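You operate a simulated robot arm through the tools that you are given. There is no shell and no other tool. Be economical: measure what you need, move in short steps, check, and stop when the job is done.

Carry out the task below with a simulated robot arm. There is one attempt and no reset: what you move stays moved.

## Task
Unstrap and unlatch the porch crate.
Fine: let the purple and the green strap off, free the red and the blue latch; leave the lid on.

It is judged by the outcome, as a careful person would: the job done as asked, and still so three seconds after it is handed in. It fails if anything else is knocked over, pushed out of place, dropped, spilled or broken. A push-on lid holds only when it is set on centred and level and pressed home; a screw cap is set on level and turned clockwise until tight.

## Robot
A 7-joint arm with a two-finger parallel gripper on a trunk, on a base that drives. Base frame: it is fixed to the floor where the robot stands at the start and does not move with it; the origin is under the middle of the robot, x ahead of it, y to its left, z up. Lengths are in cm, angles in degrees, forces in N, time in s.
With the tool pointing down near the work surface it reaches from about 20 to 74 cm from the robot's upright axis, wherever it stands. Its first joint turns from -166.0 to 166.0 degrees. Places, roughly: blue latch on the hall crate [60, -160, 100]; blue latch on the porch crate [60, -20, 100]; green strap [60, 10, 100]; purple strap [60, -10, 100]; red latch on the hall crate [60, -120, 100]; red latch on the porch crate [60, 20, 100]; tag [-175, 275, 75]. Payload 1.57 kg.
The tool frame sits at the grasp point between the pads (the TCP): z along the fingers, y along the line on which they close. The tips reach 3 cm beyond it. Largest opening 11 cm; finger width 2.4, thickness 1.2; the body of the gripper, 4.8 by 11.2 cm, starts 7.8 cm behind the TCP.
Orientation is told as [roll, pitch, yaw] about the base's x, y, z axes, in that order, counted from this pose: with the fingers straight down and closing along the base's y, the tool's x points along the base's -x, its y along +y and its z along -z.

## Interface
- The arm moves only by the tool send_rows. Its argument "steps" is a list of rows, each a list of 7 numbers: the gripper command, from -1 (shut) to 1 (fully open), values between in proportion, then the shift along the base's x, y, z in mm, then the turn, a rotation vector about the base's x, y, z in degrees. In form: [[grip, dx, dy, dz, wx, wy, wz], ...]. A call has 1 to 10 rows; each row shifts and turns the commanded pose from where the row before left it. Rows are played at 5 a second. More than 5 cm and 8.6 degrees between two rows, or a gripper value outside its range, and nothing of the call is played. Where a pose cannot be reached the arm comes as near as it can. A force on the tool above 40 N (or 10 N above the force at the start of the call, whichever is more), or a blocked arm, ends the call early, and 0.2 s more pass. The fingers move at their own pace (about 4.5 cm/s each) and stop on an object; they squeeze with about 36 N. The grip force told is the motor's: it shows also when the fingers shut on nothing. Time passes only in rows, and 0.2 s behind the last, so rows that do not move let the fingers close. The reply holds the time, the measured pose of the TCP, the force on the tool along the base axes, the opening and the grip force, in the units named above and with some noise, with the torque about the TCP (base axes, N m) and any sound that the robot's microphone picked up.
- Cameras (640 x 400 px; columns grow to the right, rows downward): "scene" is now at [1.89, 15.1, 162.78]; the picture's right is [-0.15, -0.99, 0.00], its down [-0.76, 0.12, -0.64] and it looks along [0.63, -0.10, -0.77] (base axes); focal length 260 px, centre (320, 200). "wrist" rides on the gripper at [7, 1.6, -14.1] in the tool frame; the picture's right is [-0.23, 0.97, 0.00], its down [-0.86, -0.20, -0.48] and it looks along [-0.47, -0.11, 0.88] (tool axes); focal length 222 px, centre (320, 200).
- snapshot(camera): a new picture of that camera. It takes no simulated time.
- lift_body(by): slides the trunk up (or, below 0, down) by that many cm; the arm and the scene camera ride with it, the base frame stays. It gives what a move gives, with no picture.
- base_move(legs): drives the robot by 1 to 6 legs, each [ahead, turn to the left] in cm and degrees, along the robot's own axes; the way and the turn of a leg run together, so that a leg with both is an arc; at most 150 cm and 180 degrees a leg. The arm and the cameras ride along, it lands a little off, and it stops where it bumps. It gives what a move gives.
- turn_head(pan, tilt): turns the head with the scene camera to pan (to the left, within 155 degrees either way) and tilt (down, from -29 to 69), counted from straight ahead of the robot. It gives what a move gives.
- pixel_to_xyz(camera, pixels): for up to 12 pixels [column, row] of the newest picture of that camera ("zoom" is the newest enlarged one), the place [x, y, z] in the base frame of the surface seen there, good to about 0.2 cm, but the place of the scene camera against the robot may be out by one fixed shift of up to 2.5 cm in any direction. It takes no simulated time.
- inspect(camera, box): a new picture of the part [left, top, right, bottom] of that camera's present view, enlarged. It takes no simulated time.
- hand_in(): hands the job in; it is judged then, once.

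Keep the steps short. Do not move on a guess: measure, check each grasp and each placing, and mend mistakes. In all there are 80 turns and 48 pictures (those below and enlarged ones count). Leave the gripper open and the arm clear of the work at the hand-in unless told otherwise, and finish with a single line.

The tools are called after "Emit:" by a JSON object that holds its "fn" and its "kwargs". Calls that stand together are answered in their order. send_rows: Moves the arm, as the interface text tells. Its arguments: {"type":"object","properties":{"steps":{"type":"array","items":{"type":"array","items":{"type":"number"}}}},"required":["steps"]} The other tools are called the same way: lift_body (by) slides the trunk up or down; base_move (legs) drives the base; turn_head (pan, tilt) turns the head that bears the scene camera; snapshot (camera) takes a picture; pixel_to_xyz (camera, pixels) gives the place of the surface under pixels of a picture; inspect (camera, box) takes an enlarged picture of a part of a camera's view; hand_in () hands the job in.

At the start:

```text
time_s: 0.0
tool_pos: [37.73, -15.56, 125.47]
tcp_rot: [0.0, 0.0, 0.1]
contact_force: [0.0, 1.1, -0.3]
moment: [-0.03, 0.04, 0.0]
grip_width: 11.0
grasp_force: 0.0
trunk travel left (down, up): [-55.5, 3.5]
robot x, y, heading: [-0.01, 0.4, -0.2]
head pan, tilt: [-8.9, 50.5]
```

scene: 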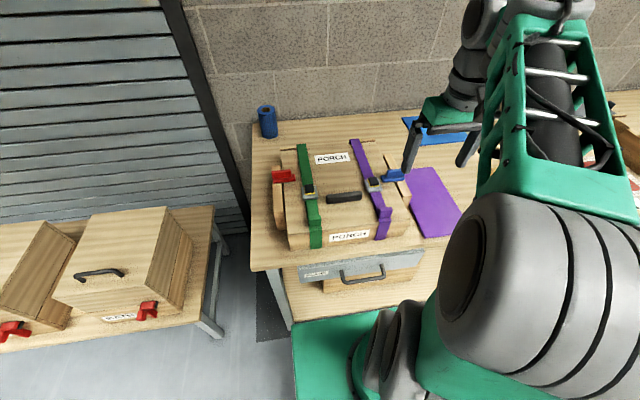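
wrist: 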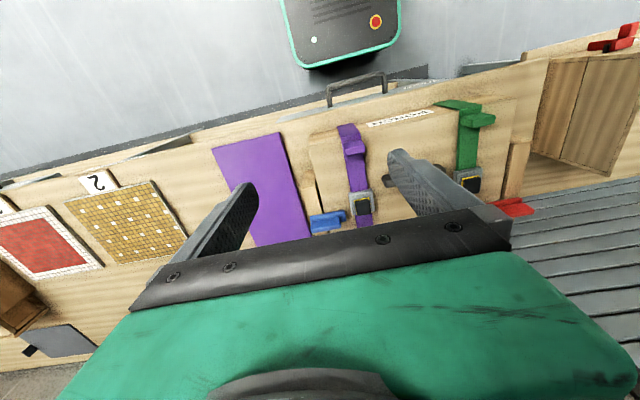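

I see the porch crate at about (340,200) in the scene with both straps and both latches on it. I'll enlarge that area.

Emit:
{"fn": "inspect", "kwargs": {"camera": "scene", "box": [250, 120, 450, 260]}}

Emit:
{"fn": "inspect", "kwargs": {"camera": "wrist", "box": [270, 80, 550, 260]}}

```text
2.86 times, centred on (350, 190) of scene
```

zoom: 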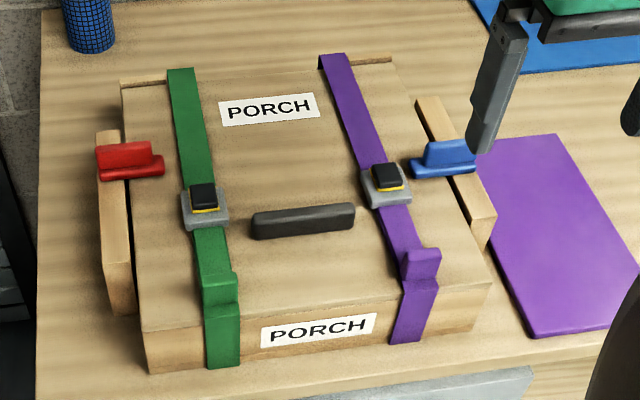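

```text
2.22 times, centred on (410, 170) of wrist
```

zoom: 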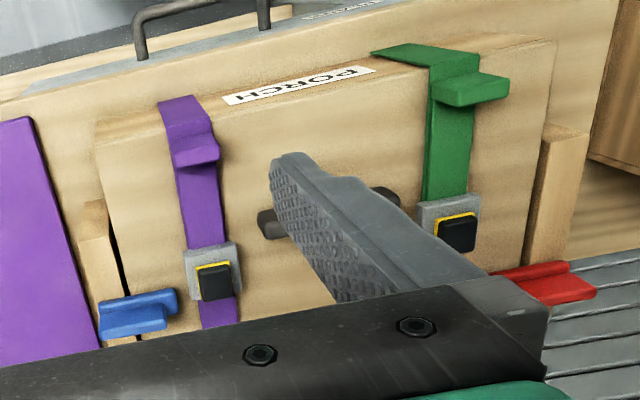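

Each strap has a buckle with a black button and a folded pull tab. The latches are small bars with an upright fin. I'll measure the features in the wrist zoom first.

Emit:
{"fn": "pixel_to_xyz", "kwargs": {"camera": "zoom", "pixels": [[216, 276], [216, 290], [458, 226], [458, 242], [195, 265], [428, 210], [140, 300], [135, 318], [545, 295], [195, 150], [470, 90], [120, 180]]}}

Emit:
{"fn": "pixel_to_xyz", "kwargs": {"camera": "scene", "pixels": [[375, 181], [309, 188], [395, 173], [384, 178], [284, 175], [306, 181], [343, 198], [382, 212], [318, 222], [404, 190], [288, 210], [330, 182]]}}

```text
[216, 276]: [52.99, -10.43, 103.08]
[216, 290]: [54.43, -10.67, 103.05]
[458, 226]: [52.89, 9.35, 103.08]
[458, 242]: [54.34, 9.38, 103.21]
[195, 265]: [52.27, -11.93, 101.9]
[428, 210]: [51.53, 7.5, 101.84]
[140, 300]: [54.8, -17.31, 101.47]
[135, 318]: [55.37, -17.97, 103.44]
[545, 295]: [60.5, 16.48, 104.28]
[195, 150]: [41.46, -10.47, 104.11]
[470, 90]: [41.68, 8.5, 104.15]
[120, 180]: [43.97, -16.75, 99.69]
```

```text
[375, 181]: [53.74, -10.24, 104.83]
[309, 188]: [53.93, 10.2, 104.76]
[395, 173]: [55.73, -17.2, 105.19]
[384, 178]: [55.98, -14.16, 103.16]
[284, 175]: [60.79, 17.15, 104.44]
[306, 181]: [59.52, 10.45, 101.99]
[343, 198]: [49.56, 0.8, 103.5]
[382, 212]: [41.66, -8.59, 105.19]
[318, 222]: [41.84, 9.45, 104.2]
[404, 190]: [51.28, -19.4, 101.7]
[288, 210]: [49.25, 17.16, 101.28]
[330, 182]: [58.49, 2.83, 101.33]
```

The buttons are near (53.6,-10.5) and (53.6,9.4), with tops at about z=103.1. I'll shut the gripper and move to above and short of the purple button, then look again.

Emit:
{"fn": "send_rows", "kwargs": {"steps": [[-1, 40, 13, 0, 0, 0, 0], [-1, 40, 13, -20, 0, 0, 0], [-1, 40, 13, -30, 0, 0, 0], [-1, 30, 10, -30, 0, 0, 0], [-1, 0, 0, 0, 0, 0, 0]]}}

Emit:
{"fn": "snapshot", "kwargs": {"camera": "wrist"}}

Emit:
{"fn": "snapshot", "kwargs": {"camera": "scene"}}

```text
refused: row 3 steps farther than a row can; nothing moved
```

```text
43 pictures are left
```

wrist: 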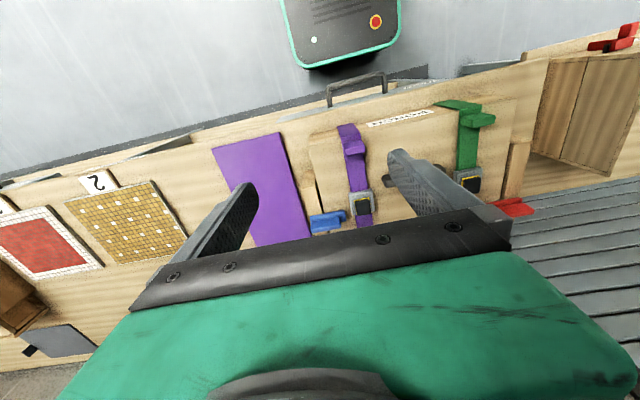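

```text
42 pictures are left
```

scene: 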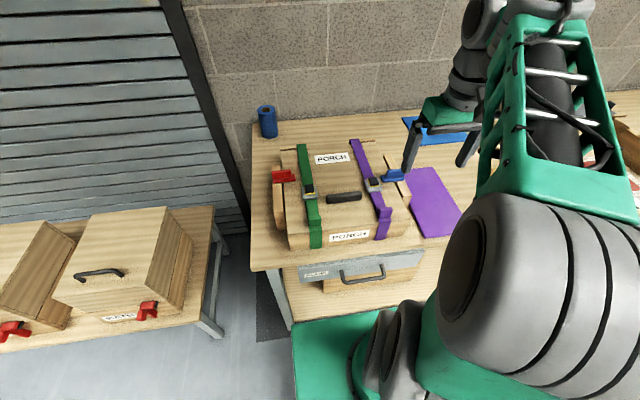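

One step was too long, so nothing moved. I'll resend it with shorter steps.

Emit:
{"fn": "send_rows", "kwargs": {"steps": [[-1, 35, 10, 0, 0, 0, 0], [-1, 35, 10, -15, 0, 0, 0], [-1, 35, 10, -20, 0, 0, 0], [-1, 30, 10, -25, 0, 0, 0], [-1, 23, 10, -20, 0, 0, 0], [-1, 0, 0, -30, 0, 0, 0], [-1, 0, 0, -20, 0, 0, 0]]}}

Emit:
{"fn": "snapshot", "kwargs": {"camera": "wrist"}}

Emit:
{"fn": "inspect", "kwargs": {"camera": "scene", "box": [250, 100, 490, 260]}}

```text
time_s: 1.6
tool_pos: [53.6, -10.47, 112.56]
tcp_rot: [0.0, -0.1, 0.0]
contact_force: [0.0, -0.6, -0.1]
moment: [-0.01, 0.01, 0.01]
grip_width: 0.03
grasp_force: 17.6
trunk travel left (down, up): [-55.5, 3.5]
robot x, y, heading: [-0.1, -0.06, 0.2]
head pan, tilt: [-8.9, 50.5]
```

```text
41 pictures are left
```

wrist: 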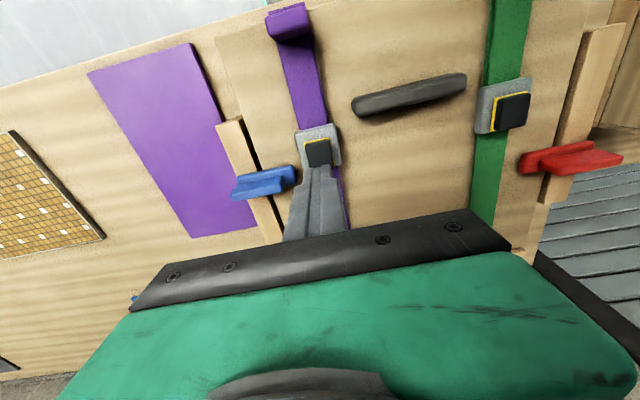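

```text
2.50 times, centred on (370, 180) of scene
```

zoom: 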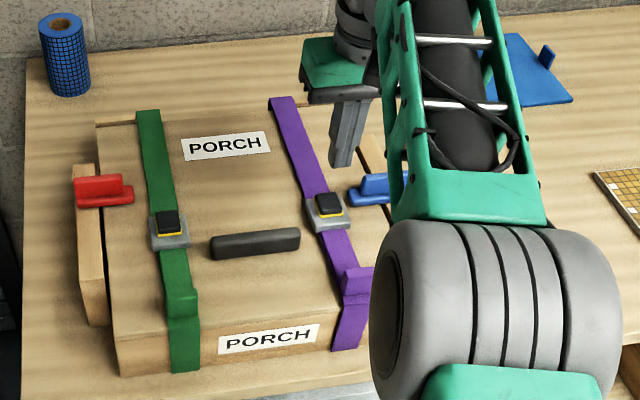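

The closed fingers hang just above and beyond the purple button, with the tip at (318,180) in the wrist view. I'll measure the buttons again and the latch outlines.

Emit:
{"fn": "pixel_to_xyz", "kwargs": {"camera": "wrist", "pixels": [[318, 146], [318, 158], [319, 172], [512, 100], [512, 118], [487, 90], [240, 190], [292, 175], [262, 185], [530, 158], [620, 157], [565, 165]]}}

Emit:
{"fn": "inspect", "kwargs": {"camera": "wrist", "box": [220, 100, 380, 200]}}

Emit:
{"fn": "inspect", "kwargs": {"camera": "wrist", "box": [470, 80, 630, 180]}}

```text
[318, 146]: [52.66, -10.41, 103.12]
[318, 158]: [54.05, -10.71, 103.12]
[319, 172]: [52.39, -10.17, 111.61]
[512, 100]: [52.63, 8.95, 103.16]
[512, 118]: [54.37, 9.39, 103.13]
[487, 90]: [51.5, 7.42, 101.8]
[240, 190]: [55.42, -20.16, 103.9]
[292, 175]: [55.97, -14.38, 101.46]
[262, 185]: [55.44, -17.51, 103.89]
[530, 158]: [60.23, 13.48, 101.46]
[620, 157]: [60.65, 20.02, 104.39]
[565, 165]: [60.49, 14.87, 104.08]
```

```text
4.00 times, centred on (300, 150) of wrist
```

zoom: 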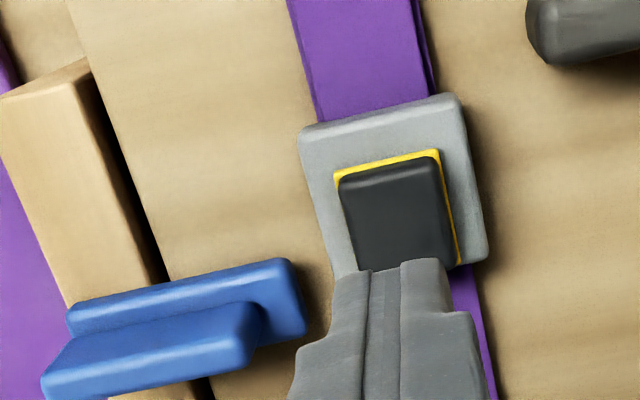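

```text
4.00 times, centred on (550, 130) of wrist
```

zoom: 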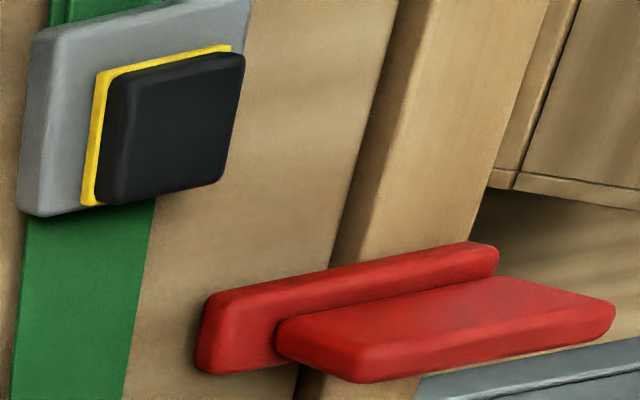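

The button is centred near x=53.4 and the fingers are right over it. I'll press straight down gently.

Emit:
{"fn": "send_rows", "kwargs": {"steps": [[-1, -1, 0, -35, 0, 0, 0], [-1, 0, 0, -25, 0, 0, 0], [-1, 0, 0, -4, 0, 0, 0], [-1, 0, 0, -3, 0, 0, 0], [-1, 0, 0, -3, 0, 0, 0], [-1, 0, 0, -2, 0, 0, 0]]}}

Emit:
{"fn": "snapshot", "kwargs": {"camera": "wrist"}}

```text
time_s: 3.0
tool_pos: [53.71, -10.29, 105.45]
tcp_rot: [0.0, -0.1, 0.0]
contact_force: [1.6, -1.8, 6.7]
moment: [-0.07, 0.0, 0.03]
grip_width: 0.0
grasp_force: 21.0
trunk travel left (down, up): [-55.5, 3.5]
robot x, y, heading: [-0.32, 0.1, 0.0]
head pan, tilt: [-8.9, 50.5]
```

```text
37 pictures are left
```

wrist: 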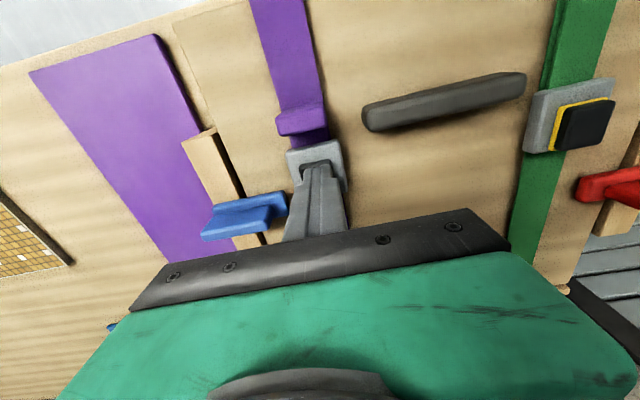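

The button is going down with 6.7 N, and the tab seems to have moved towards the buckle at (303,120). I'll press a little further and hold.

Emit:
{"fn": "send_rows", "kwargs": {"steps": [[-1, 0, 0, -3, 0, 0, 0], [-1, 0, 0, -3, 0, 0, 0], [-1, 0, 0, -3, 0, 0, 0], [-1, 0, 0, 0, 0, 0, 0]]}}

Emit:
{"fn": "inspect", "kwargs": {"camera": "scene", "box": [250, 100, 490, 260]}}

```text
time_s: 3.9
tool_pos: [53.43, -10.43, 105.29]
tcp_rot: [-0.2, -0.9, 0.0]
contact_force: [-9.4, 1.6, 20.7]
moment: [0.06, 0.5, -0.03]
grip_width: 0.0
grasp_force: 21.4
trunk travel left (down, up): [-55.5, 3.5]
robot x, y, heading: [0.11, -0.24, -0.0]
head pan, tilt: [-8.9, 50.5]
stopped in row 4: the force on the tool passed its limit at 41 N (the readings are from after the stop); the commanded pose is now the measured one
```

```text
2.50 times, centred on (370, 180) of scene
```

zoom: 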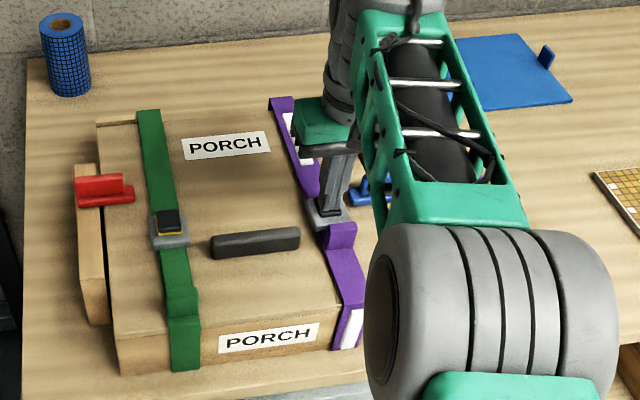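

The purple tab has moved close to the buckle and white marks now show at both ends of the strap. I'll back off upwards and check.

Emit:
{"fn": "send_rows", "kwargs": {"steps": [[-1, 0, 0, 30, 0, 0, 0], [-1, 0, 0, 40, 0, 0, 0], [-1, -40, 0, 20, 0, 0, 0], [-1, -40, 0, 20, 0, 0, 0], [-1, -40, 0, 0, 0, 0, 0], [-1, 0, 0, 0, 0, 0, 0]]}}

Emit:
{"fn": "inspect", "kwargs": {"camera": "wrist", "box": [240, 60, 520, 235]}}

Emit:
{"fn": "inspect", "kwargs": {"camera": "scene", "box": [250, 120, 450, 260]}}

```text
time_s: 5.3
tool_pos: [41.73, -10.62, 115.75]
tcp_rot: [-0.1, -0.7, 0.0]
contact_force: [-0.4, -0.2, 0.9]
moment: [-0.04, -0.03, 0.02]
grip_width: 0.03
grasp_force: 21.1
trunk travel left (down, up): [-55.5, 3.5]
robot x, y, heading: [-0.37, -0.18, -0.0]
head pan, tilt: [-8.9, 50.5]
```

```text
2.29 times, centred on (380, 148) of wrist
```

zoom: 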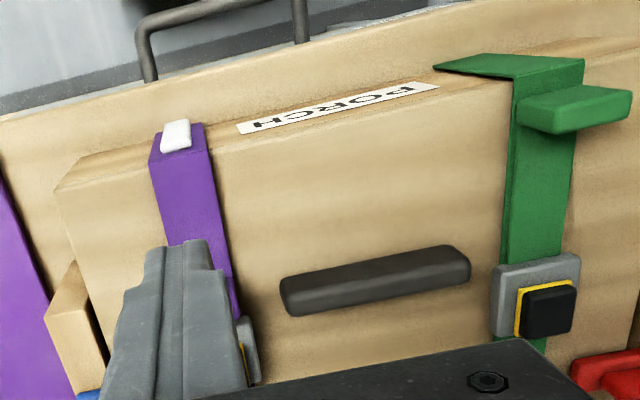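

```text
2.86 times, centred on (350, 190) of scene
```

zoom: 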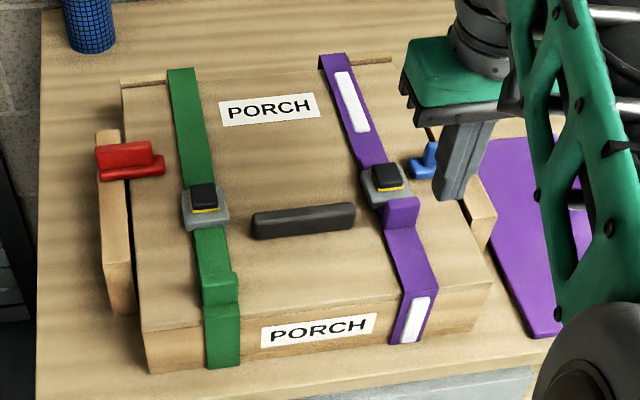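

The button has popped back up, the tab stays by the buckle and the white marks still show, so the purple strap looks released. Next is the green button at about (53.5, 9.2).

Emit:
{"fn": "send_rows", "kwargs": {"steps": [[-1, 25, 40, 0, 0, 0, 0], [-1, 25, 40, 0, 0, 0, 0], [-1, 25, 40, 0, 0, 0, 0], [-1, 22, 40, 0, 0, 0, 0], [-1, 20, 38, 0, 0, 0.5, 0], [-1, 0, 0, -40, 0, 0, 0], [-1, 0, 0, -25, 0, 0, 0], [-1, 0, 0, 0, 0, 0, 0]]}}

Emit:
{"fn": "snapshot", "kwargs": {"camera": "wrist"}}

```text
time_s: 7.1
tool_pos: [53.52, 9.16, 109.6]
tcp_rot: [-0.1, -0.2, -0.1]
contact_force: [0.3, 0.2, -0.1]
moment: [0.04, -0.01, -0.01]
grip_width: 0.0
grasp_force: 21.3
trunk travel left (down, up): [-55.5, 3.5]
robot x, y, heading: [-0.1, -0.37, 0.1]
head pan, tilt: [-8.9, 50.5]
```

```text
33 pictures are left
```

wrist: 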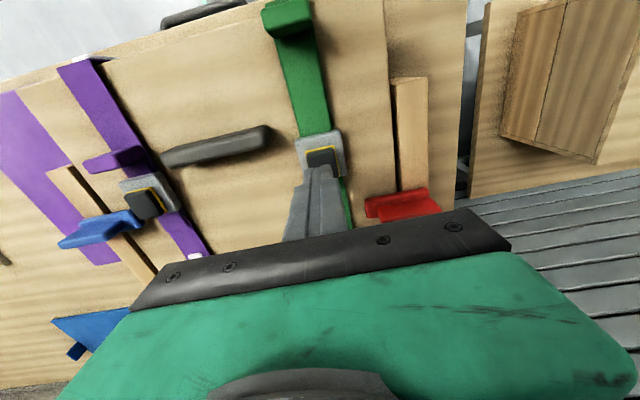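

The fingers are over the green button at (322,158). I'll press it.

Emit:
{"fn": "send_rows", "kwargs": {"steps": [[-1, 0, 0, -25, 0, 0, 0], [-1, 0, 0, -8, 0, 0, 0], [-1, 0, 0, -6, 0, 0, 0], [-1, 0, 0, -4, 0, 0, 0], [-1, 0, 0, -3, 0, 0, 0], [-1, 0, 0, -3, 0, 0, 0], [-1, 0, 0, -2, 0, 0, 0]]}}

Emit:
{"fn": "inspect", "kwargs": {"camera": "scene", "box": [250, 120, 450, 260]}}

```text
time_s: 8.6
tool_pos: [53.46, 9.19, 105.31]
tcp_rot: [-0.1, -0.9, 0.1]
contact_force: [-10.4, -3.1, 25.0]
moment: [-0.09, 0.63, 0.04]
grip_width: 0.01
grasp_force: 21.3
trunk travel left (down, up): [-55.5, 3.5]
robot x, y, heading: [0.08, 0.21, -0.2]
head pan, tilt: [-8.9, 50.5]
stopped in row 7: the force on the tool passed its limit at 42 N (the readings are from after the stop); the commanded pose is now the measured one
```

```text
2.86 times, centred on (350, 190) of scene
```

zoom: 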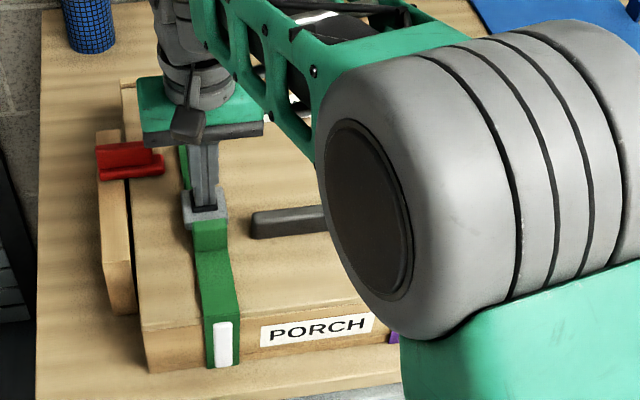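

The green strap is released the same way. I'll raise the arm and look at the red latch closely.

Emit:
{"fn": "send_rows", "kwargs": {"steps": [[-1, 0, 0, 30, 0, 0, 0], [-1, 0, 0, 40, 0, 0.5, 0], [1, -15, 20, 20, 0, 0.4, 0], [1, -15, 20, 0, 0, 0, 0], [1, -15, 20, 0, 0, 0, 0], [1, 0, 0, 0, 0, 0, 0]]}}

Emit:
{"fn": "snapshot", "kwargs": {"camera": "wrist"}}

Emit:
{"fn": "inspect", "kwargs": {"camera": "scene", "box": [265, 150, 345, 200]}}

Emit:
{"fn": "inspect", "kwargs": {"camera": "scene", "box": [0, 200, 240, 350]}}

```text
time_s: 10.0
tool_pos: [48.89, 15.43, 113.78]
tcp_rot: [0.0, 0.2, 0.0]
contact_force: [-0.2, -1.1, -0.2]
moment: [-0.01, 0.01, -0.01]
grip_width: 8.6
grasp_force: 0.1
trunk travel left (down, up): [-55.5, 3.5]
robot x, y, heading: [0.06, 0.32, 0.2]
head pan, tilt: [-8.9, 50.5]
```

```text
31 pictures are left
```

wrist: 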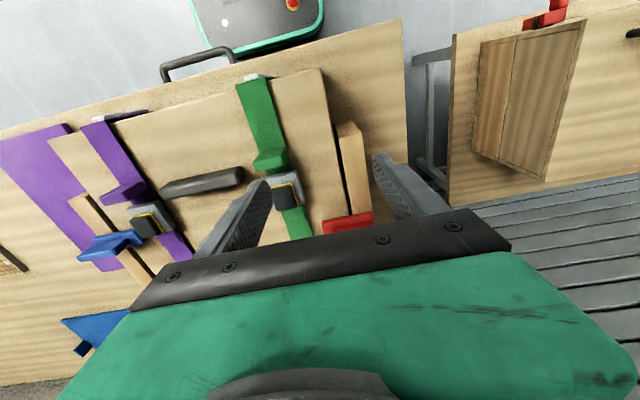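

```text
8.00 times, centred on (305, 175) of scene
```

zoom: 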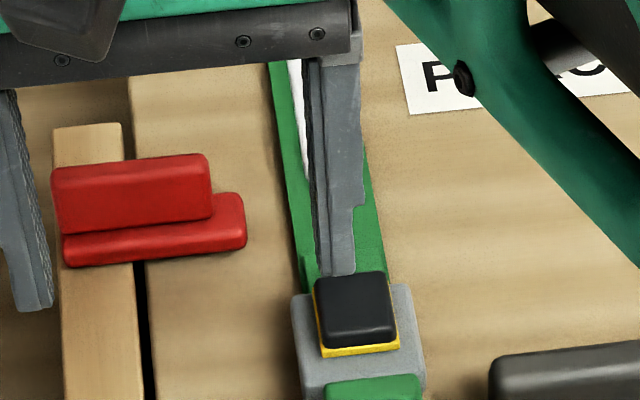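

```text
2.67 times, centred on (120, 275) of scene
```

zoom: 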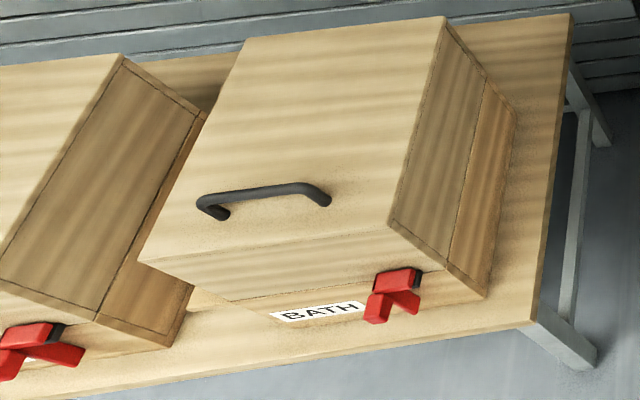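

The red latch is a bar lying across the post and the lid edge with an upright fin on top, so it looks like a turn-button. I'll back the wrist off so I can measure it unobstructed.

Emit:
{"fn": "send_rows", "kwargs": {"steps": [[1, -40, 0, 10, 0, 0, 0], [1, -40, 0, 10, 0, 0, 0], [1, 0, 0, 0, 0, 0, 0]]}}

Emit:
{"fn": "inspect", "kwargs": {"camera": "wrist", "box": [250, 130, 410, 230]}}

```text
time_s: 10.8
tool_pos: [40.88, 15.35, 115.66]
tcp_rot: [0.0, 0.2, 0.1]
contact_force: [0.1, 0.8, -0.3]
moment: [-0.04, 0.02, -0.04]
grip_width: 10.98
grasp_force: 0.0
trunk travel left (down, up): [-55.5, 3.5]
robot x, y, heading: [0.32, 0.39, 0.2]
head pan, tilt: [-8.9, 50.5]
```

```text
4.00 times, centred on (330, 180) of wrist
```

zoom: 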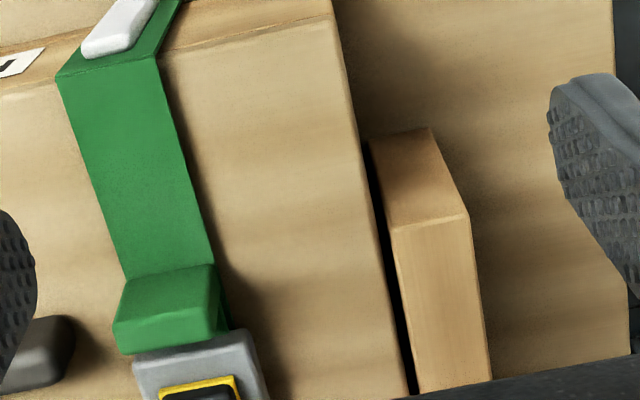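

The latch is hidden under the gripper from here. I'll measure it from the scene camera, which has a clear view, and correct for the fixed shift using the buckle buttons.

Emit:
{"fn": "inspect", "kwargs": {"camera": "scene", "box": [265, 150, 345, 200]}}

Emit:
{"fn": "pixel_to_xyz", "kwargs": {"camera": "zoom", "pixels": [[130, 165], [60, 180], [205, 160], [60, 222], [205, 208], [235, 205], [240, 240], [70, 258], [60, 300], [125, 300], [160, 320], [356, 310]]}}

```text
8.00 times, centred on (305, 175) of scene
```

zoom: 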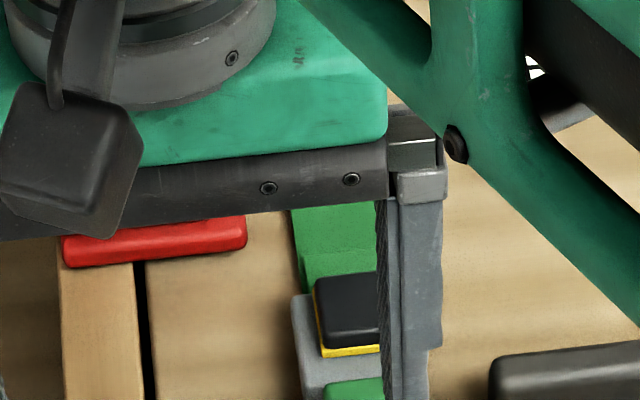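

```text
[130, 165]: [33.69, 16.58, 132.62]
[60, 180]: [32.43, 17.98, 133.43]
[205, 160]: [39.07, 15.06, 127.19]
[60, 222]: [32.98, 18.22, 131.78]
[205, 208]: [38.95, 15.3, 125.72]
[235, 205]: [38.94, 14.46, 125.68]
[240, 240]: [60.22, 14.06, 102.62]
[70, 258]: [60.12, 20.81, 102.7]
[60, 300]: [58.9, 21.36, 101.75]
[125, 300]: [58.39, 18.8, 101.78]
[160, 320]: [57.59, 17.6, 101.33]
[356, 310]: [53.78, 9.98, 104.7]
```

After the shift correction, the bar runs y≈13.3 to 20.3 at x≈59.8 to 61.3. The post is at y≈18 to 21 and the lid top at z≈99.8. I'll come in behind the lid-side end with shut fingers and push it towards -x, so the bar swings round to lie along the post.

Emit:
{"fn": "send_rows", "kwargs": {"steps": [[-1, 40, -2, 0, 0, 0, 0], [-1, 45, -2, 0, 0, 0, 0], [-1, 45, -2, 0, 0, 0, 0], [-1, 45, -2, 0, 0, 0, 0], [-1, 45, -1, 0, 0, 0, 0], [-1, 16, 0, 0, 0, 0, 0], [-1, 0, 0, -40, 0, 0, 0], [-1, 0, 0, -35, 0, 0, 0], [-1, 0, 0, 0, 0, 0, 0]]}}

Emit:
{"fn": "snapshot", "kwargs": {"camera": "wrist"}}

Emit:
{"fn": "inspect", "kwargs": {"camera": "scene", "box": [250, 120, 410, 220]}}

```text
time_s: 12.8
tool_pos: [64.67, 14.16, 108.37]
tcp_rot: [-0.1, 0.2, 0.2]
contact_force: [0.2, 0.0, 0.0]
moment: [-0.01, 0.0, -0.03]
grip_width: 0.03
grasp_force: 20.9
trunk travel left (down, up): [-55.5, 3.5]
robot x, y, heading: [-0.0, -0.19, -0.4]
head pan, tilt: [-8.9, 50.5]
```

```text
26 pictures are left
```

wrist: 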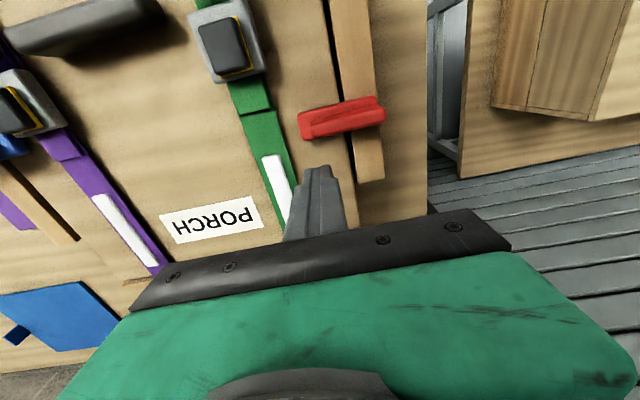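

```text
4.00 times, centred on (330, 170) of scene
```

zoom: 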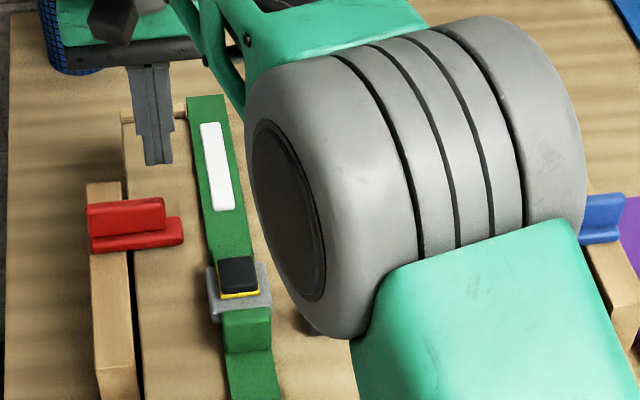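

Now the wrist has an excellent view of the red latch at (340,117). I'll enlarge and measure it.

Emit:
{"fn": "inspect", "kwargs": {"camera": "wrist", "box": [280, 80, 408, 160]}}

Emit:
{"fn": "pixel_to_xyz", "kwargs": {"camera": "wrist", "pixels": [[302, 128], [383, 102], [315, 128], [380, 110], [345, 125], [350, 104], [300, 116], [350, 80], [373, 170], [300, 85], [362, 179], [382, 118]]}}

```text
5.00 times, centred on (344, 120) of wrist
```

zoom: 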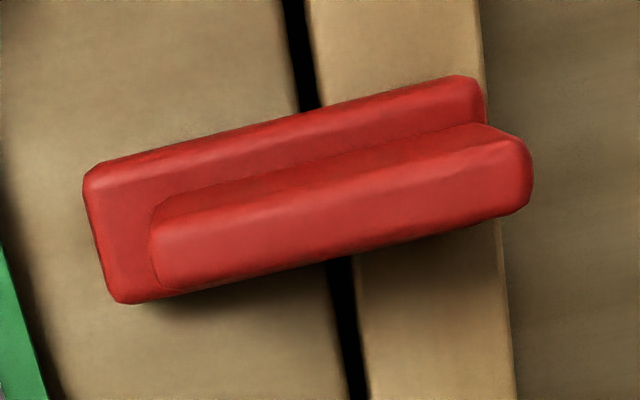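

```text
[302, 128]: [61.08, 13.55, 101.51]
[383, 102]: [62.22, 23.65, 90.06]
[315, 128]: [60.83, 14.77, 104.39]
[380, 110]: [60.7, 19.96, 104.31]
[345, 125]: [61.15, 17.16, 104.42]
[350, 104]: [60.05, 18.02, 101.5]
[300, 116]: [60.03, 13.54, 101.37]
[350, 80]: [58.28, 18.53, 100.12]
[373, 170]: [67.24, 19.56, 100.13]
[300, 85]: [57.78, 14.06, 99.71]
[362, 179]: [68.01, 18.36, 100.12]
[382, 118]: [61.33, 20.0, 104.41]
```

The bar is x≈59.4 to 62 and y 13.3 to 20.2, with the fin top at z=104.4. The post (y 18 to 20.8, top z=100.1) runs from x≈48 to 68. I'll lower so the tips are at z≈101.2 and push towards -x in small steps.

Emit:
{"fn": "send_rows", "kwargs": {"steps": [[-1, 0, 6, -25, 0, 0, 0], [-1, 0, 0, -16, 0, 0, 0], [-1, -8, 0, 0, 0, 0, 0], [-1, -8, 0, 0, 0, 0, 0], [-1, -6, 0, 0, 0, 0, 0], [-1, -6, 0, 0, 0, 0, 0]]}}

Emit:
{"fn": "snapshot", "kwargs": {"camera": "wrist"}}

```text
time_s: 14.2
tool_pos: [61.96, 14.89, 104.42]
tcp_rot: [0.0, 0.3, 0.0]
contact_force: [0.5, -0.7, 0.1]
moment: [-0.03, 0.01, 0.0]
grip_width: 0.02
grasp_force: 21.0
trunk travel left (down, up): [-55.5, 3.5]
robot x, y, heading: [-0.37, 0.2, 0.2]
head pan, tilt: [-8.9, 50.5]
```

```text
23 pictures are left
```

wrist: 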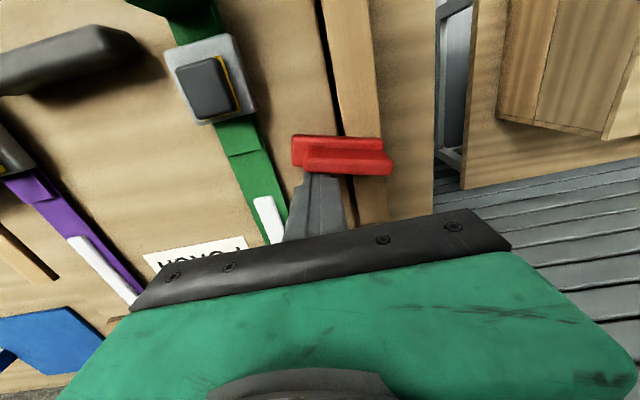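

The latch turned about 15° with almost no force, so it is a free turn-button pivoted on the post. I'll keep following the arc.

Emit:
{"fn": "send_rows", "kwargs": {"steps": [[-1, -8, 0, 0, 0, 0, 0], [-1, -8, 0, 0, 0, 0, 0], [-1, -8, 0, 0, 0, 0, 0], [-1, -8, 2, 0, 0, 0, 0], [-1, -8, 4, 0, 0, 0, 0], [-1, -6, 5, 0, 0, 0, 0], [-1, -2, 3, 0, 0, 0, 0], [-1, 0, 0, 0, 0, 0, 0]]}}

Emit:
{"fn": "snapshot", "kwargs": {"camera": "wrist"}}

Emit:
{"fn": "inspect", "kwargs": {"camera": "scene", "box": [250, 120, 410, 220]}}

```text
time_s: 16.0
tool_pos: [57.28, 16.27, 104.47]
tcp_rot: [0.2, 0.0, 0.0]
contact_force: [8.7, -3.7, 27.0]
moment: [-0.01, -0.01, -0.39]
grip_width: 0.0
grasp_force: 21.4
trunk travel left (down, up): [-55.5, 3.5]
robot x, y, heading: [0.13, 0.16, -0.2]
head pan, tilt: [-8.9, 50.5]
```

```text
22 pictures are left
```

wrist: 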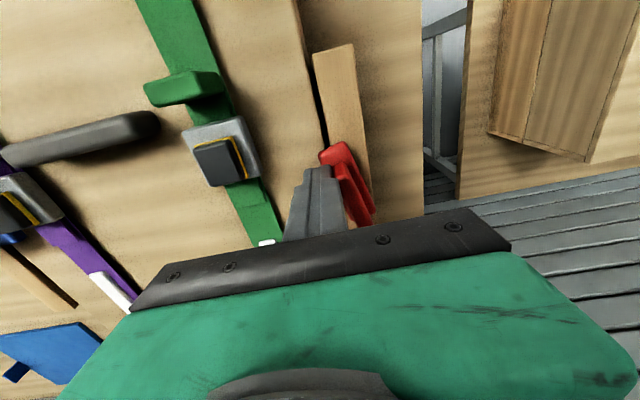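

```text
4.00 times, centred on (330, 170) of scene
```

zoom: 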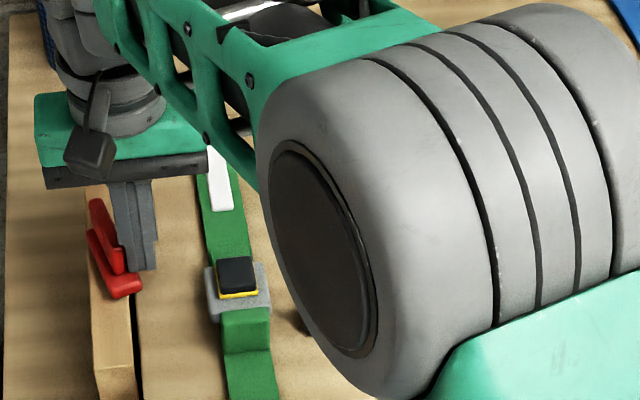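

The latch has turned about 70°, and there is a 27 N upward force on the fingers. I'll ease up 3 mm and measure the bar's end.

Emit:
{"fn": "send_rows", "kwargs": {"steps": [[-1, 0, -4, 3, 0, 0, 0], [-1, 0, 0, 0, 0, 0, 0]]}}

Emit:
{"fn": "inspect", "kwargs": {"camera": "wrist", "box": [270, 120, 398, 240]}}

Emit:
{"fn": "pixel_to_xyz", "kwargs": {"camera": "wrist", "pixels": [[322, 156], [335, 147], [340, 160], [368, 212], [330, 165], [350, 80], [354, 150]]}}

```text
time_s: 16.6
tool_pos: [57.28, 15.97, 104.41]
tcp_rot: [-0.1, 0.4, 0.1]
contact_force: [8.8, 7.7, 11.9]
moment: [0.34, -0.38, 0.0]
grip_width: 0.0
grasp_force: 21.2
trunk travel left (down, up): [-55.5, 3.5]
robot x, y, heading: [0.15, -0.07, 0.3]
head pan, tilt: [-8.9, 50.5]
```

```text
3.33 times, centred on (334, 180) of wrist
```

zoom: 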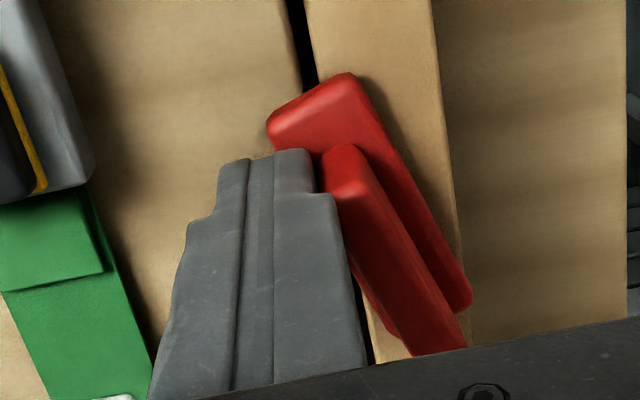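

```text
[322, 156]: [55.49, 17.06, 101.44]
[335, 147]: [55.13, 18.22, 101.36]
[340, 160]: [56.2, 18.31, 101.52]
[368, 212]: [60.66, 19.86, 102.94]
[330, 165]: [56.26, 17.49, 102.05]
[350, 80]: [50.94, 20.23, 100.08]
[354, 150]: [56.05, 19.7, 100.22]
```

The tips are sitting on top of the bar at z≈101.4. I'll lift them clear of the bar so only the fin at (57, 17.6) is pushed, then push towards +y to finish the turn.

Emit:
{"fn": "send_rows", "kwargs": {"steps": [[-1, 0, -3, 8, 0, 0, 0], [-1, -4, 0, 0, 0, 0, 0], [-1, 0, 5, 0, 0, 0, 0], [-1, 0, 5, 0, 0, 0, 0], [-1, 0, 4, 0, 0, 0, 0], [-1, 0, 3, 0, 0, 0, 0], [-1, 0, 0, 0, 0, 0, 0]]}}

Emit:
{"fn": "inspect", "kwargs": {"camera": "wrist", "box": [270, 120, 398, 240]}}

```text
time_s: 18.2
tool_pos: [56.74, 17.55, 105.43]
tcp_rot: [0.0, 0.2, 0.1]
contact_force: [-0.4, -0.4, -0.1]
moment: [-0.03, 0.02, 0.01]
grip_width: 0.0
grasp_force: 21.5
trunk travel left (down, up): [-55.5, 3.5]
robot x, y, heading: [-0.14, 0.1, -0.3]
head pan, tilt: [-8.9, 50.5]
```

```text
3.33 times, centred on (334, 180) of wrist
```

zoom: 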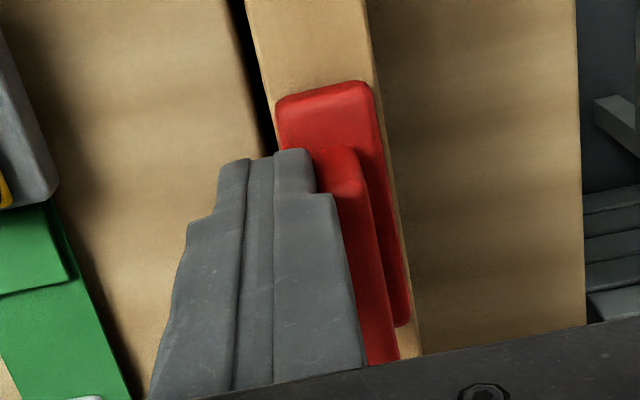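

The red latch now lies along the post, clear of the lid. I'll lift and go over to a spot behind the blue latch at about (60.5,-15).

Emit:
{"fn": "send_rows", "kwargs": {"steps": [[-1, 0, -4, 40, 0, 0, 0], [-1, 0, -10, 30, 0, 0, 0], [-1, 5, -48, 0, 0, 0, 0], [-1, 5, -48, 0, 0, 0, 0], [-1, 5, -48, 0, 0, 0, 0], [-1, 10, -48, 0, 0, 0, 0], [-1, 10, -48, 0, 0, 0, 0], [-1, 5, -48, 0, 0, 0, 0], [-1, 0, -23, -25, 0, 0, 0], [-1, 0, 0, -20, 0, 0, 0]]}}

Emit:
{"fn": "snapshot", "kwargs": {"camera": "wrist"}}

Emit:
{"fn": "inspect", "kwargs": {"camera": "scene", "box": [250, 120, 410, 220]}}

```text
time_s: 20.4
tool_pos: [60.72, -15.02, 107.97]
tcp_rot: [0.0, 0.2, 0.1]
contact_force: [0.0, 0.1, -0.4]
moment: [-0.01, -0.01, 0.0]
grip_width: 0.0
grasp_force: 21.5
trunk travel left (down, up): [-55.5, 3.5]
robot x, y, heading: [-0.26, -0.1, -0.1]
head pan, tilt: [-8.9, 50.5]
```

```text
18 pictures are left
```

wrist: 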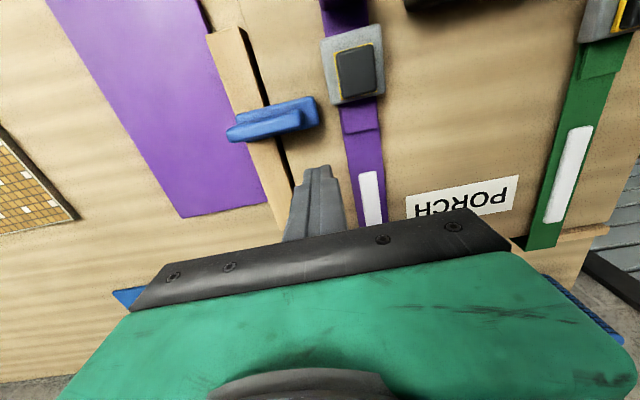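

```text
4.00 times, centred on (330, 170) of scene
```

zoom: 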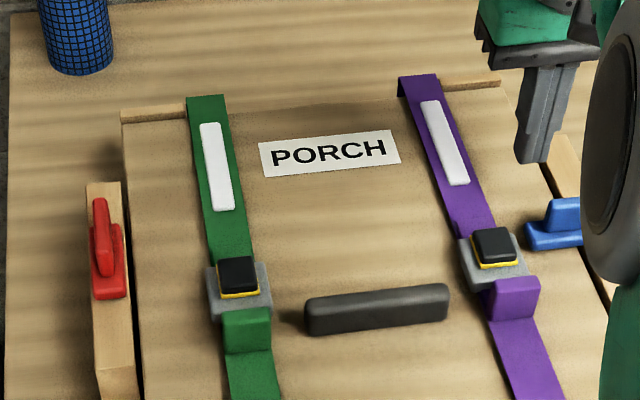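

Red is confirmed parallel to the post. Now I'll measure the blue latch at (275,120) and the purple buckle next to it.

Emit:
{"fn": "pixel_to_xyz", "kwargs": {"camera": "wrist", "pixels": [[310, 104], [315, 122], [296, 122], [240, 134], [270, 125], [252, 113], [332, 100], [326, 50], [236, 60], [262, 170]]}}

```text
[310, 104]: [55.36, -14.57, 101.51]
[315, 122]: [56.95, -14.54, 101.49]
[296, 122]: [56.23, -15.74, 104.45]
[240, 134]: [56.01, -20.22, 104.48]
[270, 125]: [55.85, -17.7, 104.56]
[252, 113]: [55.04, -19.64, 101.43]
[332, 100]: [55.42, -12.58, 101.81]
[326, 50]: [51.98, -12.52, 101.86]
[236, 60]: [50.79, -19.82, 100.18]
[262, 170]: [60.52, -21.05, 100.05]
```

The blue bar is x 54.6 to 57.1 and y -14.2 to -20.8, with the fin from y=-15.3 outward, so the pivot is near (55.9,-19.3). The buckle edge at y=-12.5 leaves enough room. I'll keep the tips just above the bar at z≈102.1 and push the fin round in an arc.

Emit:
{"fn": "send_rows", "kwargs": {"steps": [[-1, -15, -10, -28, 0, 0, 0], [-1, -12, 0, 0, 0, 0, 0], [-1, -9, 3, 0, 0, 0, 0], [-1, -9, 4, 0, 0, 0, 0], [-1, -10, -1, 0, 0, 0, 0], [-1, -10, -3, 0, 0, 0, 0], [-1, -8, -8, 0, 0, 0, 0], [-1, -6, -10, 0, 0, 0, 0], [-1, 0, 0, 0, 0, 0, 0]]}}

Emit:
{"fn": "snapshot", "kwargs": {"camera": "wrist"}}

```text
time_s: 21.3
tool_pos: [57.74, -15.79, 105.43]
tcp_rot: [-0.5, -1.2, 0.1]
contact_force: [19.8, -2.3, -2.9]
moment: [-0.28, -0.22, 0.04]
grip_width: 0.0
grasp_force: 21.6
trunk travel left (down, up): [-55.5, 3.5]
robot x, y, heading: [0.14, -0.0, -0.0]
head pan, tilt: [-8.9, 50.5]
stopped in row 4: the force on the tool passed its limit at 50 N (the readings are from after the stop); the commanded pose is now the measured one
```

```text
16 pictures are left
```

wrist: 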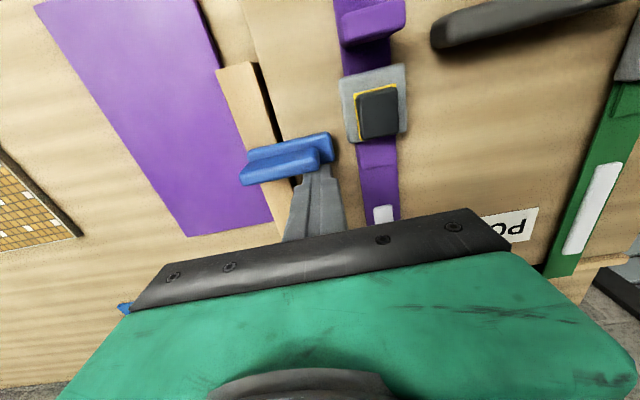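

The blue latch didn't budge towards -x at 50 N, so it is probably stopped that way and turns the other way, clockwise like the red one did. I'll back off, lift over and try from the front, gently.

Emit:
{"fn": "send_rows", "kwargs": {"steps": [[-1, 10, 2, 0, 0.5, 1.2, 0], [-1, 0, 0, 40, 0, 0, 0], [-1, -40, 0, 0, 0, 0, 0], [-1, -24, -3, 0, 0, 0, 0], [-1, 0, 0, -42, 0, 0, 0], [-1, 10, 0, 0, 0, 0, 0], [-1, 5, 0, 0, 0, 0, 0], [-1, 5, 0, 0, 0, 0, 0], [-1, 0, 0, 0, 0, 0, 0]]}}

Emit:
{"fn": "inspect", "kwargs": {"camera": "scene", "box": [310, 130, 470, 230]}}

```text
time_s: 23.3
tool_pos: [53.92, -15.79, 105.49]
tcp_rot: [0.1, 0.4, 0.1]
contact_force: [0.3, -0.4, 0.0]
moment: [0.01, 0.05, 0.03]
grip_width: 0.0
grasp_force: 21.8
trunk travel left (down, up): [-55.5, 3.5]
robot x, y, heading: [0.19, -0.19, 0.2]
head pan, tilt: [-8.9, 50.5]
```

```text
4.00 times, centred on (390, 180) of scene
```

zoom: 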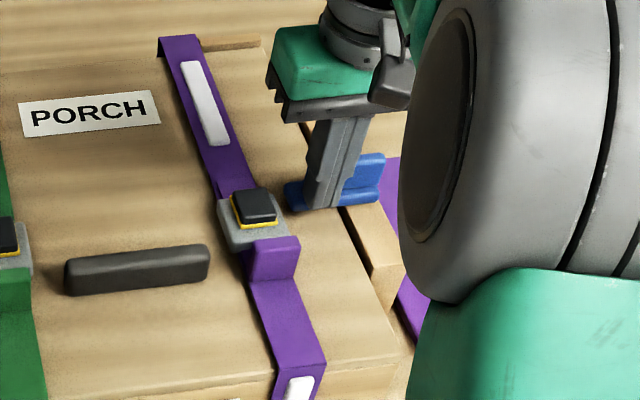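

The finger is at the front face of the blue fin with no force. I'll push it towards +x around the mirrored arc.

Emit:
{"fn": "send_rows", "kwargs": {"steps": [[-1, 5, 1, 0, 0, 0, 0], [-1, 6, 2, 0, 0, 0, 0], [-1, 6, 2, 0, 0, 0, 0], [-1, 10, -1, 0, 0, 0, 0], [-1, 10, -3, 0, 0, 0, 0], [-1, 8, -6, 0, 0, 0, 0], [-1, 6, -6, 0, 0, 0, 0], [-1, 3, -5, 0, 0, 0, 0], [-1, 0, 0, 0, 0, 0, 0]]}}

Emit:
{"fn": "snapshot", "kwargs": {"camera": "wrist"}}

Emit:
{"fn": "inspect", "kwargs": {"camera": "scene", "box": [310, 130, 470, 230]}}

```text
time_s: 25.3
tool_pos: [59.36, -17.51, 105.21]
tcp_rot: [0.0, 0.3, 0.1]
contact_force: [-0.7, -0.3, 1.4]
moment: [-0.02, 0.0, 0.0]
grip_width: 0.0
grasp_force: 21.4
trunk travel left (down, up): [-55.5, 3.5]
robot x, y, heading: [-0.1, -0.05, 0.0]
head pan, tilt: [-8.9, 50.5]
```

```text
14 pictures are left
```

wrist: 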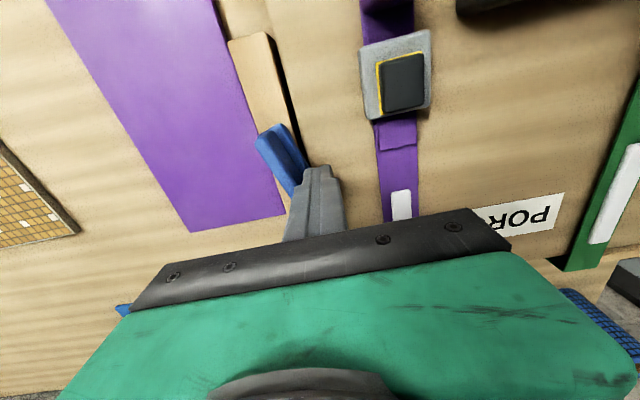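

```text
4.00 times, centred on (390, 180) of scene
```

zoom: 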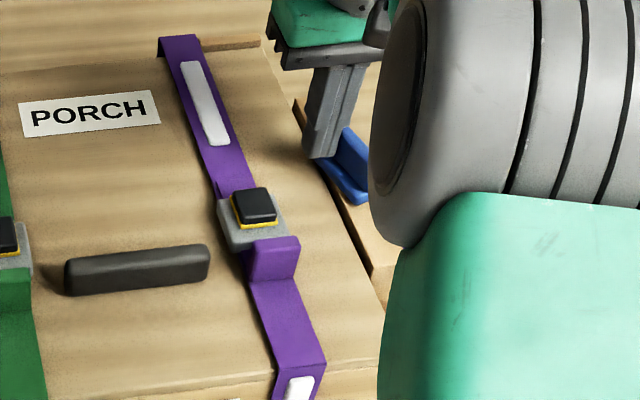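

The blue latch turned freely and now points towards +x along its post. I'll lift, back away, open the gripper and check everything.

Emit:
{"fn": "send_rows", "kwargs": {"steps": [[-1, -2, 6, 30, 0, 0, 0], [-1, 0, 0, 45, 0, 0, 0], [-1, -35, -10, 30, 0, 0, 0], [-1, -45, 0, 20, 0, 0, 0], [-1, -45, 0, 20, 0, 0, 0], [1, -45, 0, 10, 0, 0, 0], [1, -40, 0, 10, 0, 0, 0], [1, 0, -30, 0, 0, 0, 0], [1, 0, -30, 0, 0, 0, 0], [1, 0, 0, 0, 0, 0, 0]]}}

Emit:
{"fn": "snapshot", "kwargs": {"camera": "wrist"}}

Emit:
{"fn": "inspect", "kwargs": {"camera": "scene", "box": [250, 120, 450, 260]}}

```text
time_s: 27.5
tool_pos: [38.23, -23.56, 121.55]
tcp_rot: [0.2, 0.2, 0.1]
contact_force: [0.0, 0.1, 1.0]
moment: [-0.02, 0.0, 0.0]
grip_width: 10.4
grasp_force: 0.0
trunk travel left (down, up): [-55.5, 3.5]
robot x, y, heading: [-0.53, 0.07, 0.2]
head pan, tilt: [-8.9, 50.5]
```

```text
12 pictures are left
```

wrist: 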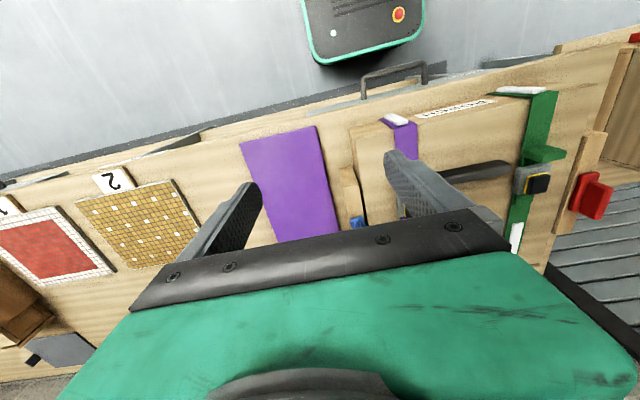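

```text
2.86 times, centred on (350, 190) of scene
```

zoom: 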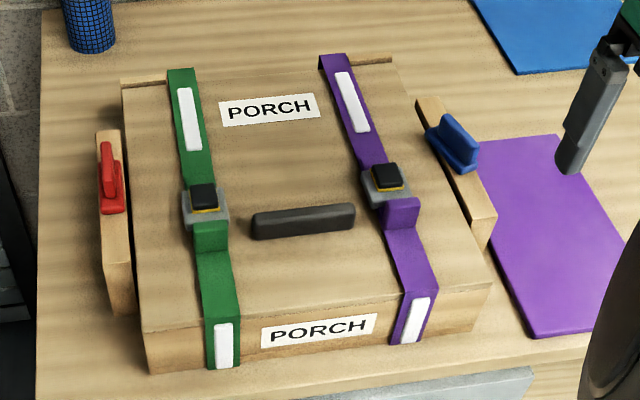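

Both straps show their white marks and red lies along its post. Blue looks a little short of parallel, so I'll zoom in and measure it.

Emit:
{"fn": "inspect", "kwargs": {"camera": "scene", "box": [370, 145, 434, 185]}}

Emit:
{"fn": "inspect", "kwargs": {"camera": "scene", "box": [265, 155, 329, 195]}}

```text
10.00 times, centred on (402, 165) of scene
```

zoom: 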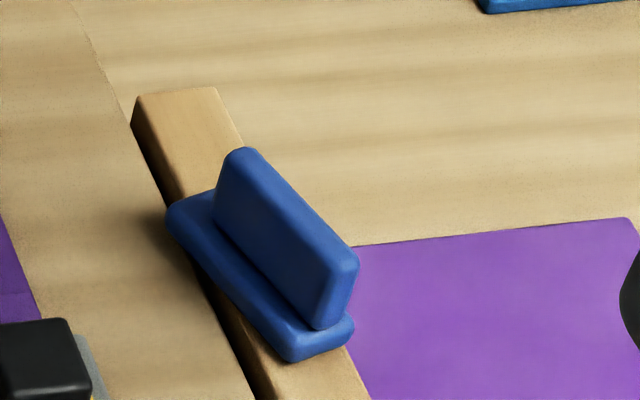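

```text
10.00 times, centred on (297, 175) of scene
```

zoom: 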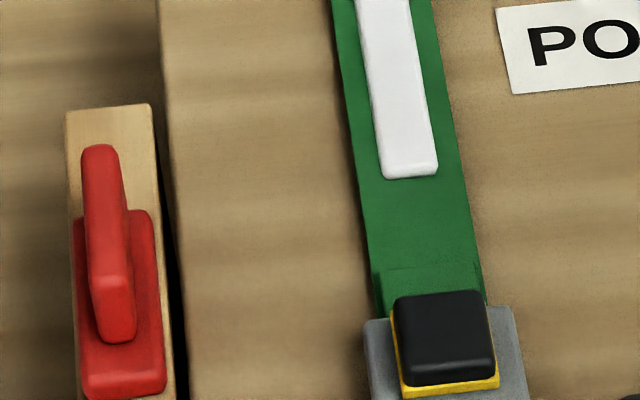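

Blue stands at about 70° and its end still seems to touch the lid edge, while red is fully aligned. I'll measure blue's exact position before nudging it.

Emit:
{"fn": "inspect", "kwargs": {"camera": "scene", "box": [360, 145, 440, 195]}}

Emit:
{"fn": "pixel_to_xyz", "kwargs": {"camera": "zoom", "pixels": [[278, 122], [360, 205], [362, 215], [315, 210], [225, 172], [235, 195], [315, 285], [350, 265], [195, 85], [255, 75], [270, 170], [128, 270]]}}

```text
8.00 times, centred on (400, 170) of scene
```

zoom: 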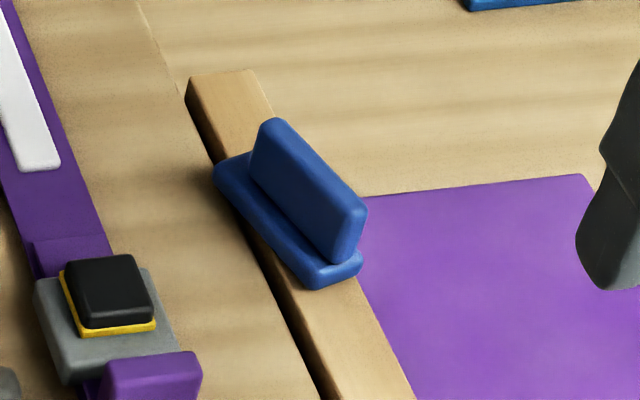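

```text
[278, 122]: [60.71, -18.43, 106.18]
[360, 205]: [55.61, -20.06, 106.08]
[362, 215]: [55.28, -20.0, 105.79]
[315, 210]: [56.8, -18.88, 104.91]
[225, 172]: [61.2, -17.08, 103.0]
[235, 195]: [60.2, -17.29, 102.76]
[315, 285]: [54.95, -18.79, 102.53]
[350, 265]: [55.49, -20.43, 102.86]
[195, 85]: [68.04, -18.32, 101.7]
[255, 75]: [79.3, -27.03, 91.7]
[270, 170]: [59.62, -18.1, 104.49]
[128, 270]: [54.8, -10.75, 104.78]
```

Blue is at about 75°. I'll return to its inner side at x≈60 and push its end further towards -y.

Emit:
{"fn": "send_rows", "kwargs": {"steps": [[-1, 40, 13, 0, 0, 0, 0], [-1, 45, 13, 0, 0, 0, 0], [-1, 45, 13, 0, 0, 0, 0], [-1, 45, 13, -10, 0, 0, 0], [-1, 43, 26, -15, 0, 0, 0], [-1, 0, 0, -40, 0, 0, 0], [-1, 0, 0, -45, 0, 0, 0], [-1, 0, 0, -53, 0, 0, 0]]}}

```text
refused: row 5 steps farther than a row can; nothing moved
```

One row was too long. I'll resend it with safer steps.

Emit:
{"fn": "send_rows", "kwargs": {"steps": [[-1, 40, 13, 0, 0, 0, 0], [-1, 45, 13, 0, 0, 0, 0], [-1, 45, 13, 0, 0, 0, 0], [-1, 45, 13, -10, 0, 0, 0], [-1, 43, 20, -10, 0, 0, 0], [-1, 0, 6, -40, 0, 0, 0], [-1, 0, 0, -45, 0, 0, 0], [-1, 0, 0, -40, 0, 0, 0], [-1, 0, 0, -18, 0, 0, 0], [-1, 0, 0, 0, 0, 0, 0]]}}

```text
time_s: 29.7
tool_pos: [60.07, -15.89, 105.73]
tcp_rot: [0.1, 0.2, 0.0]
contact_force: [-1.0, 0.0, 0.4]
moment: [-0.03, -0.01, -0.01]
grip_width: 0.0
grasp_force: 21.4
trunk travel left (down, up): [-55.5, 3.5]
robot x, y, heading: [0.29, -0.31, -0.1]
head pan, tilt: [-8.9, 50.5]
```

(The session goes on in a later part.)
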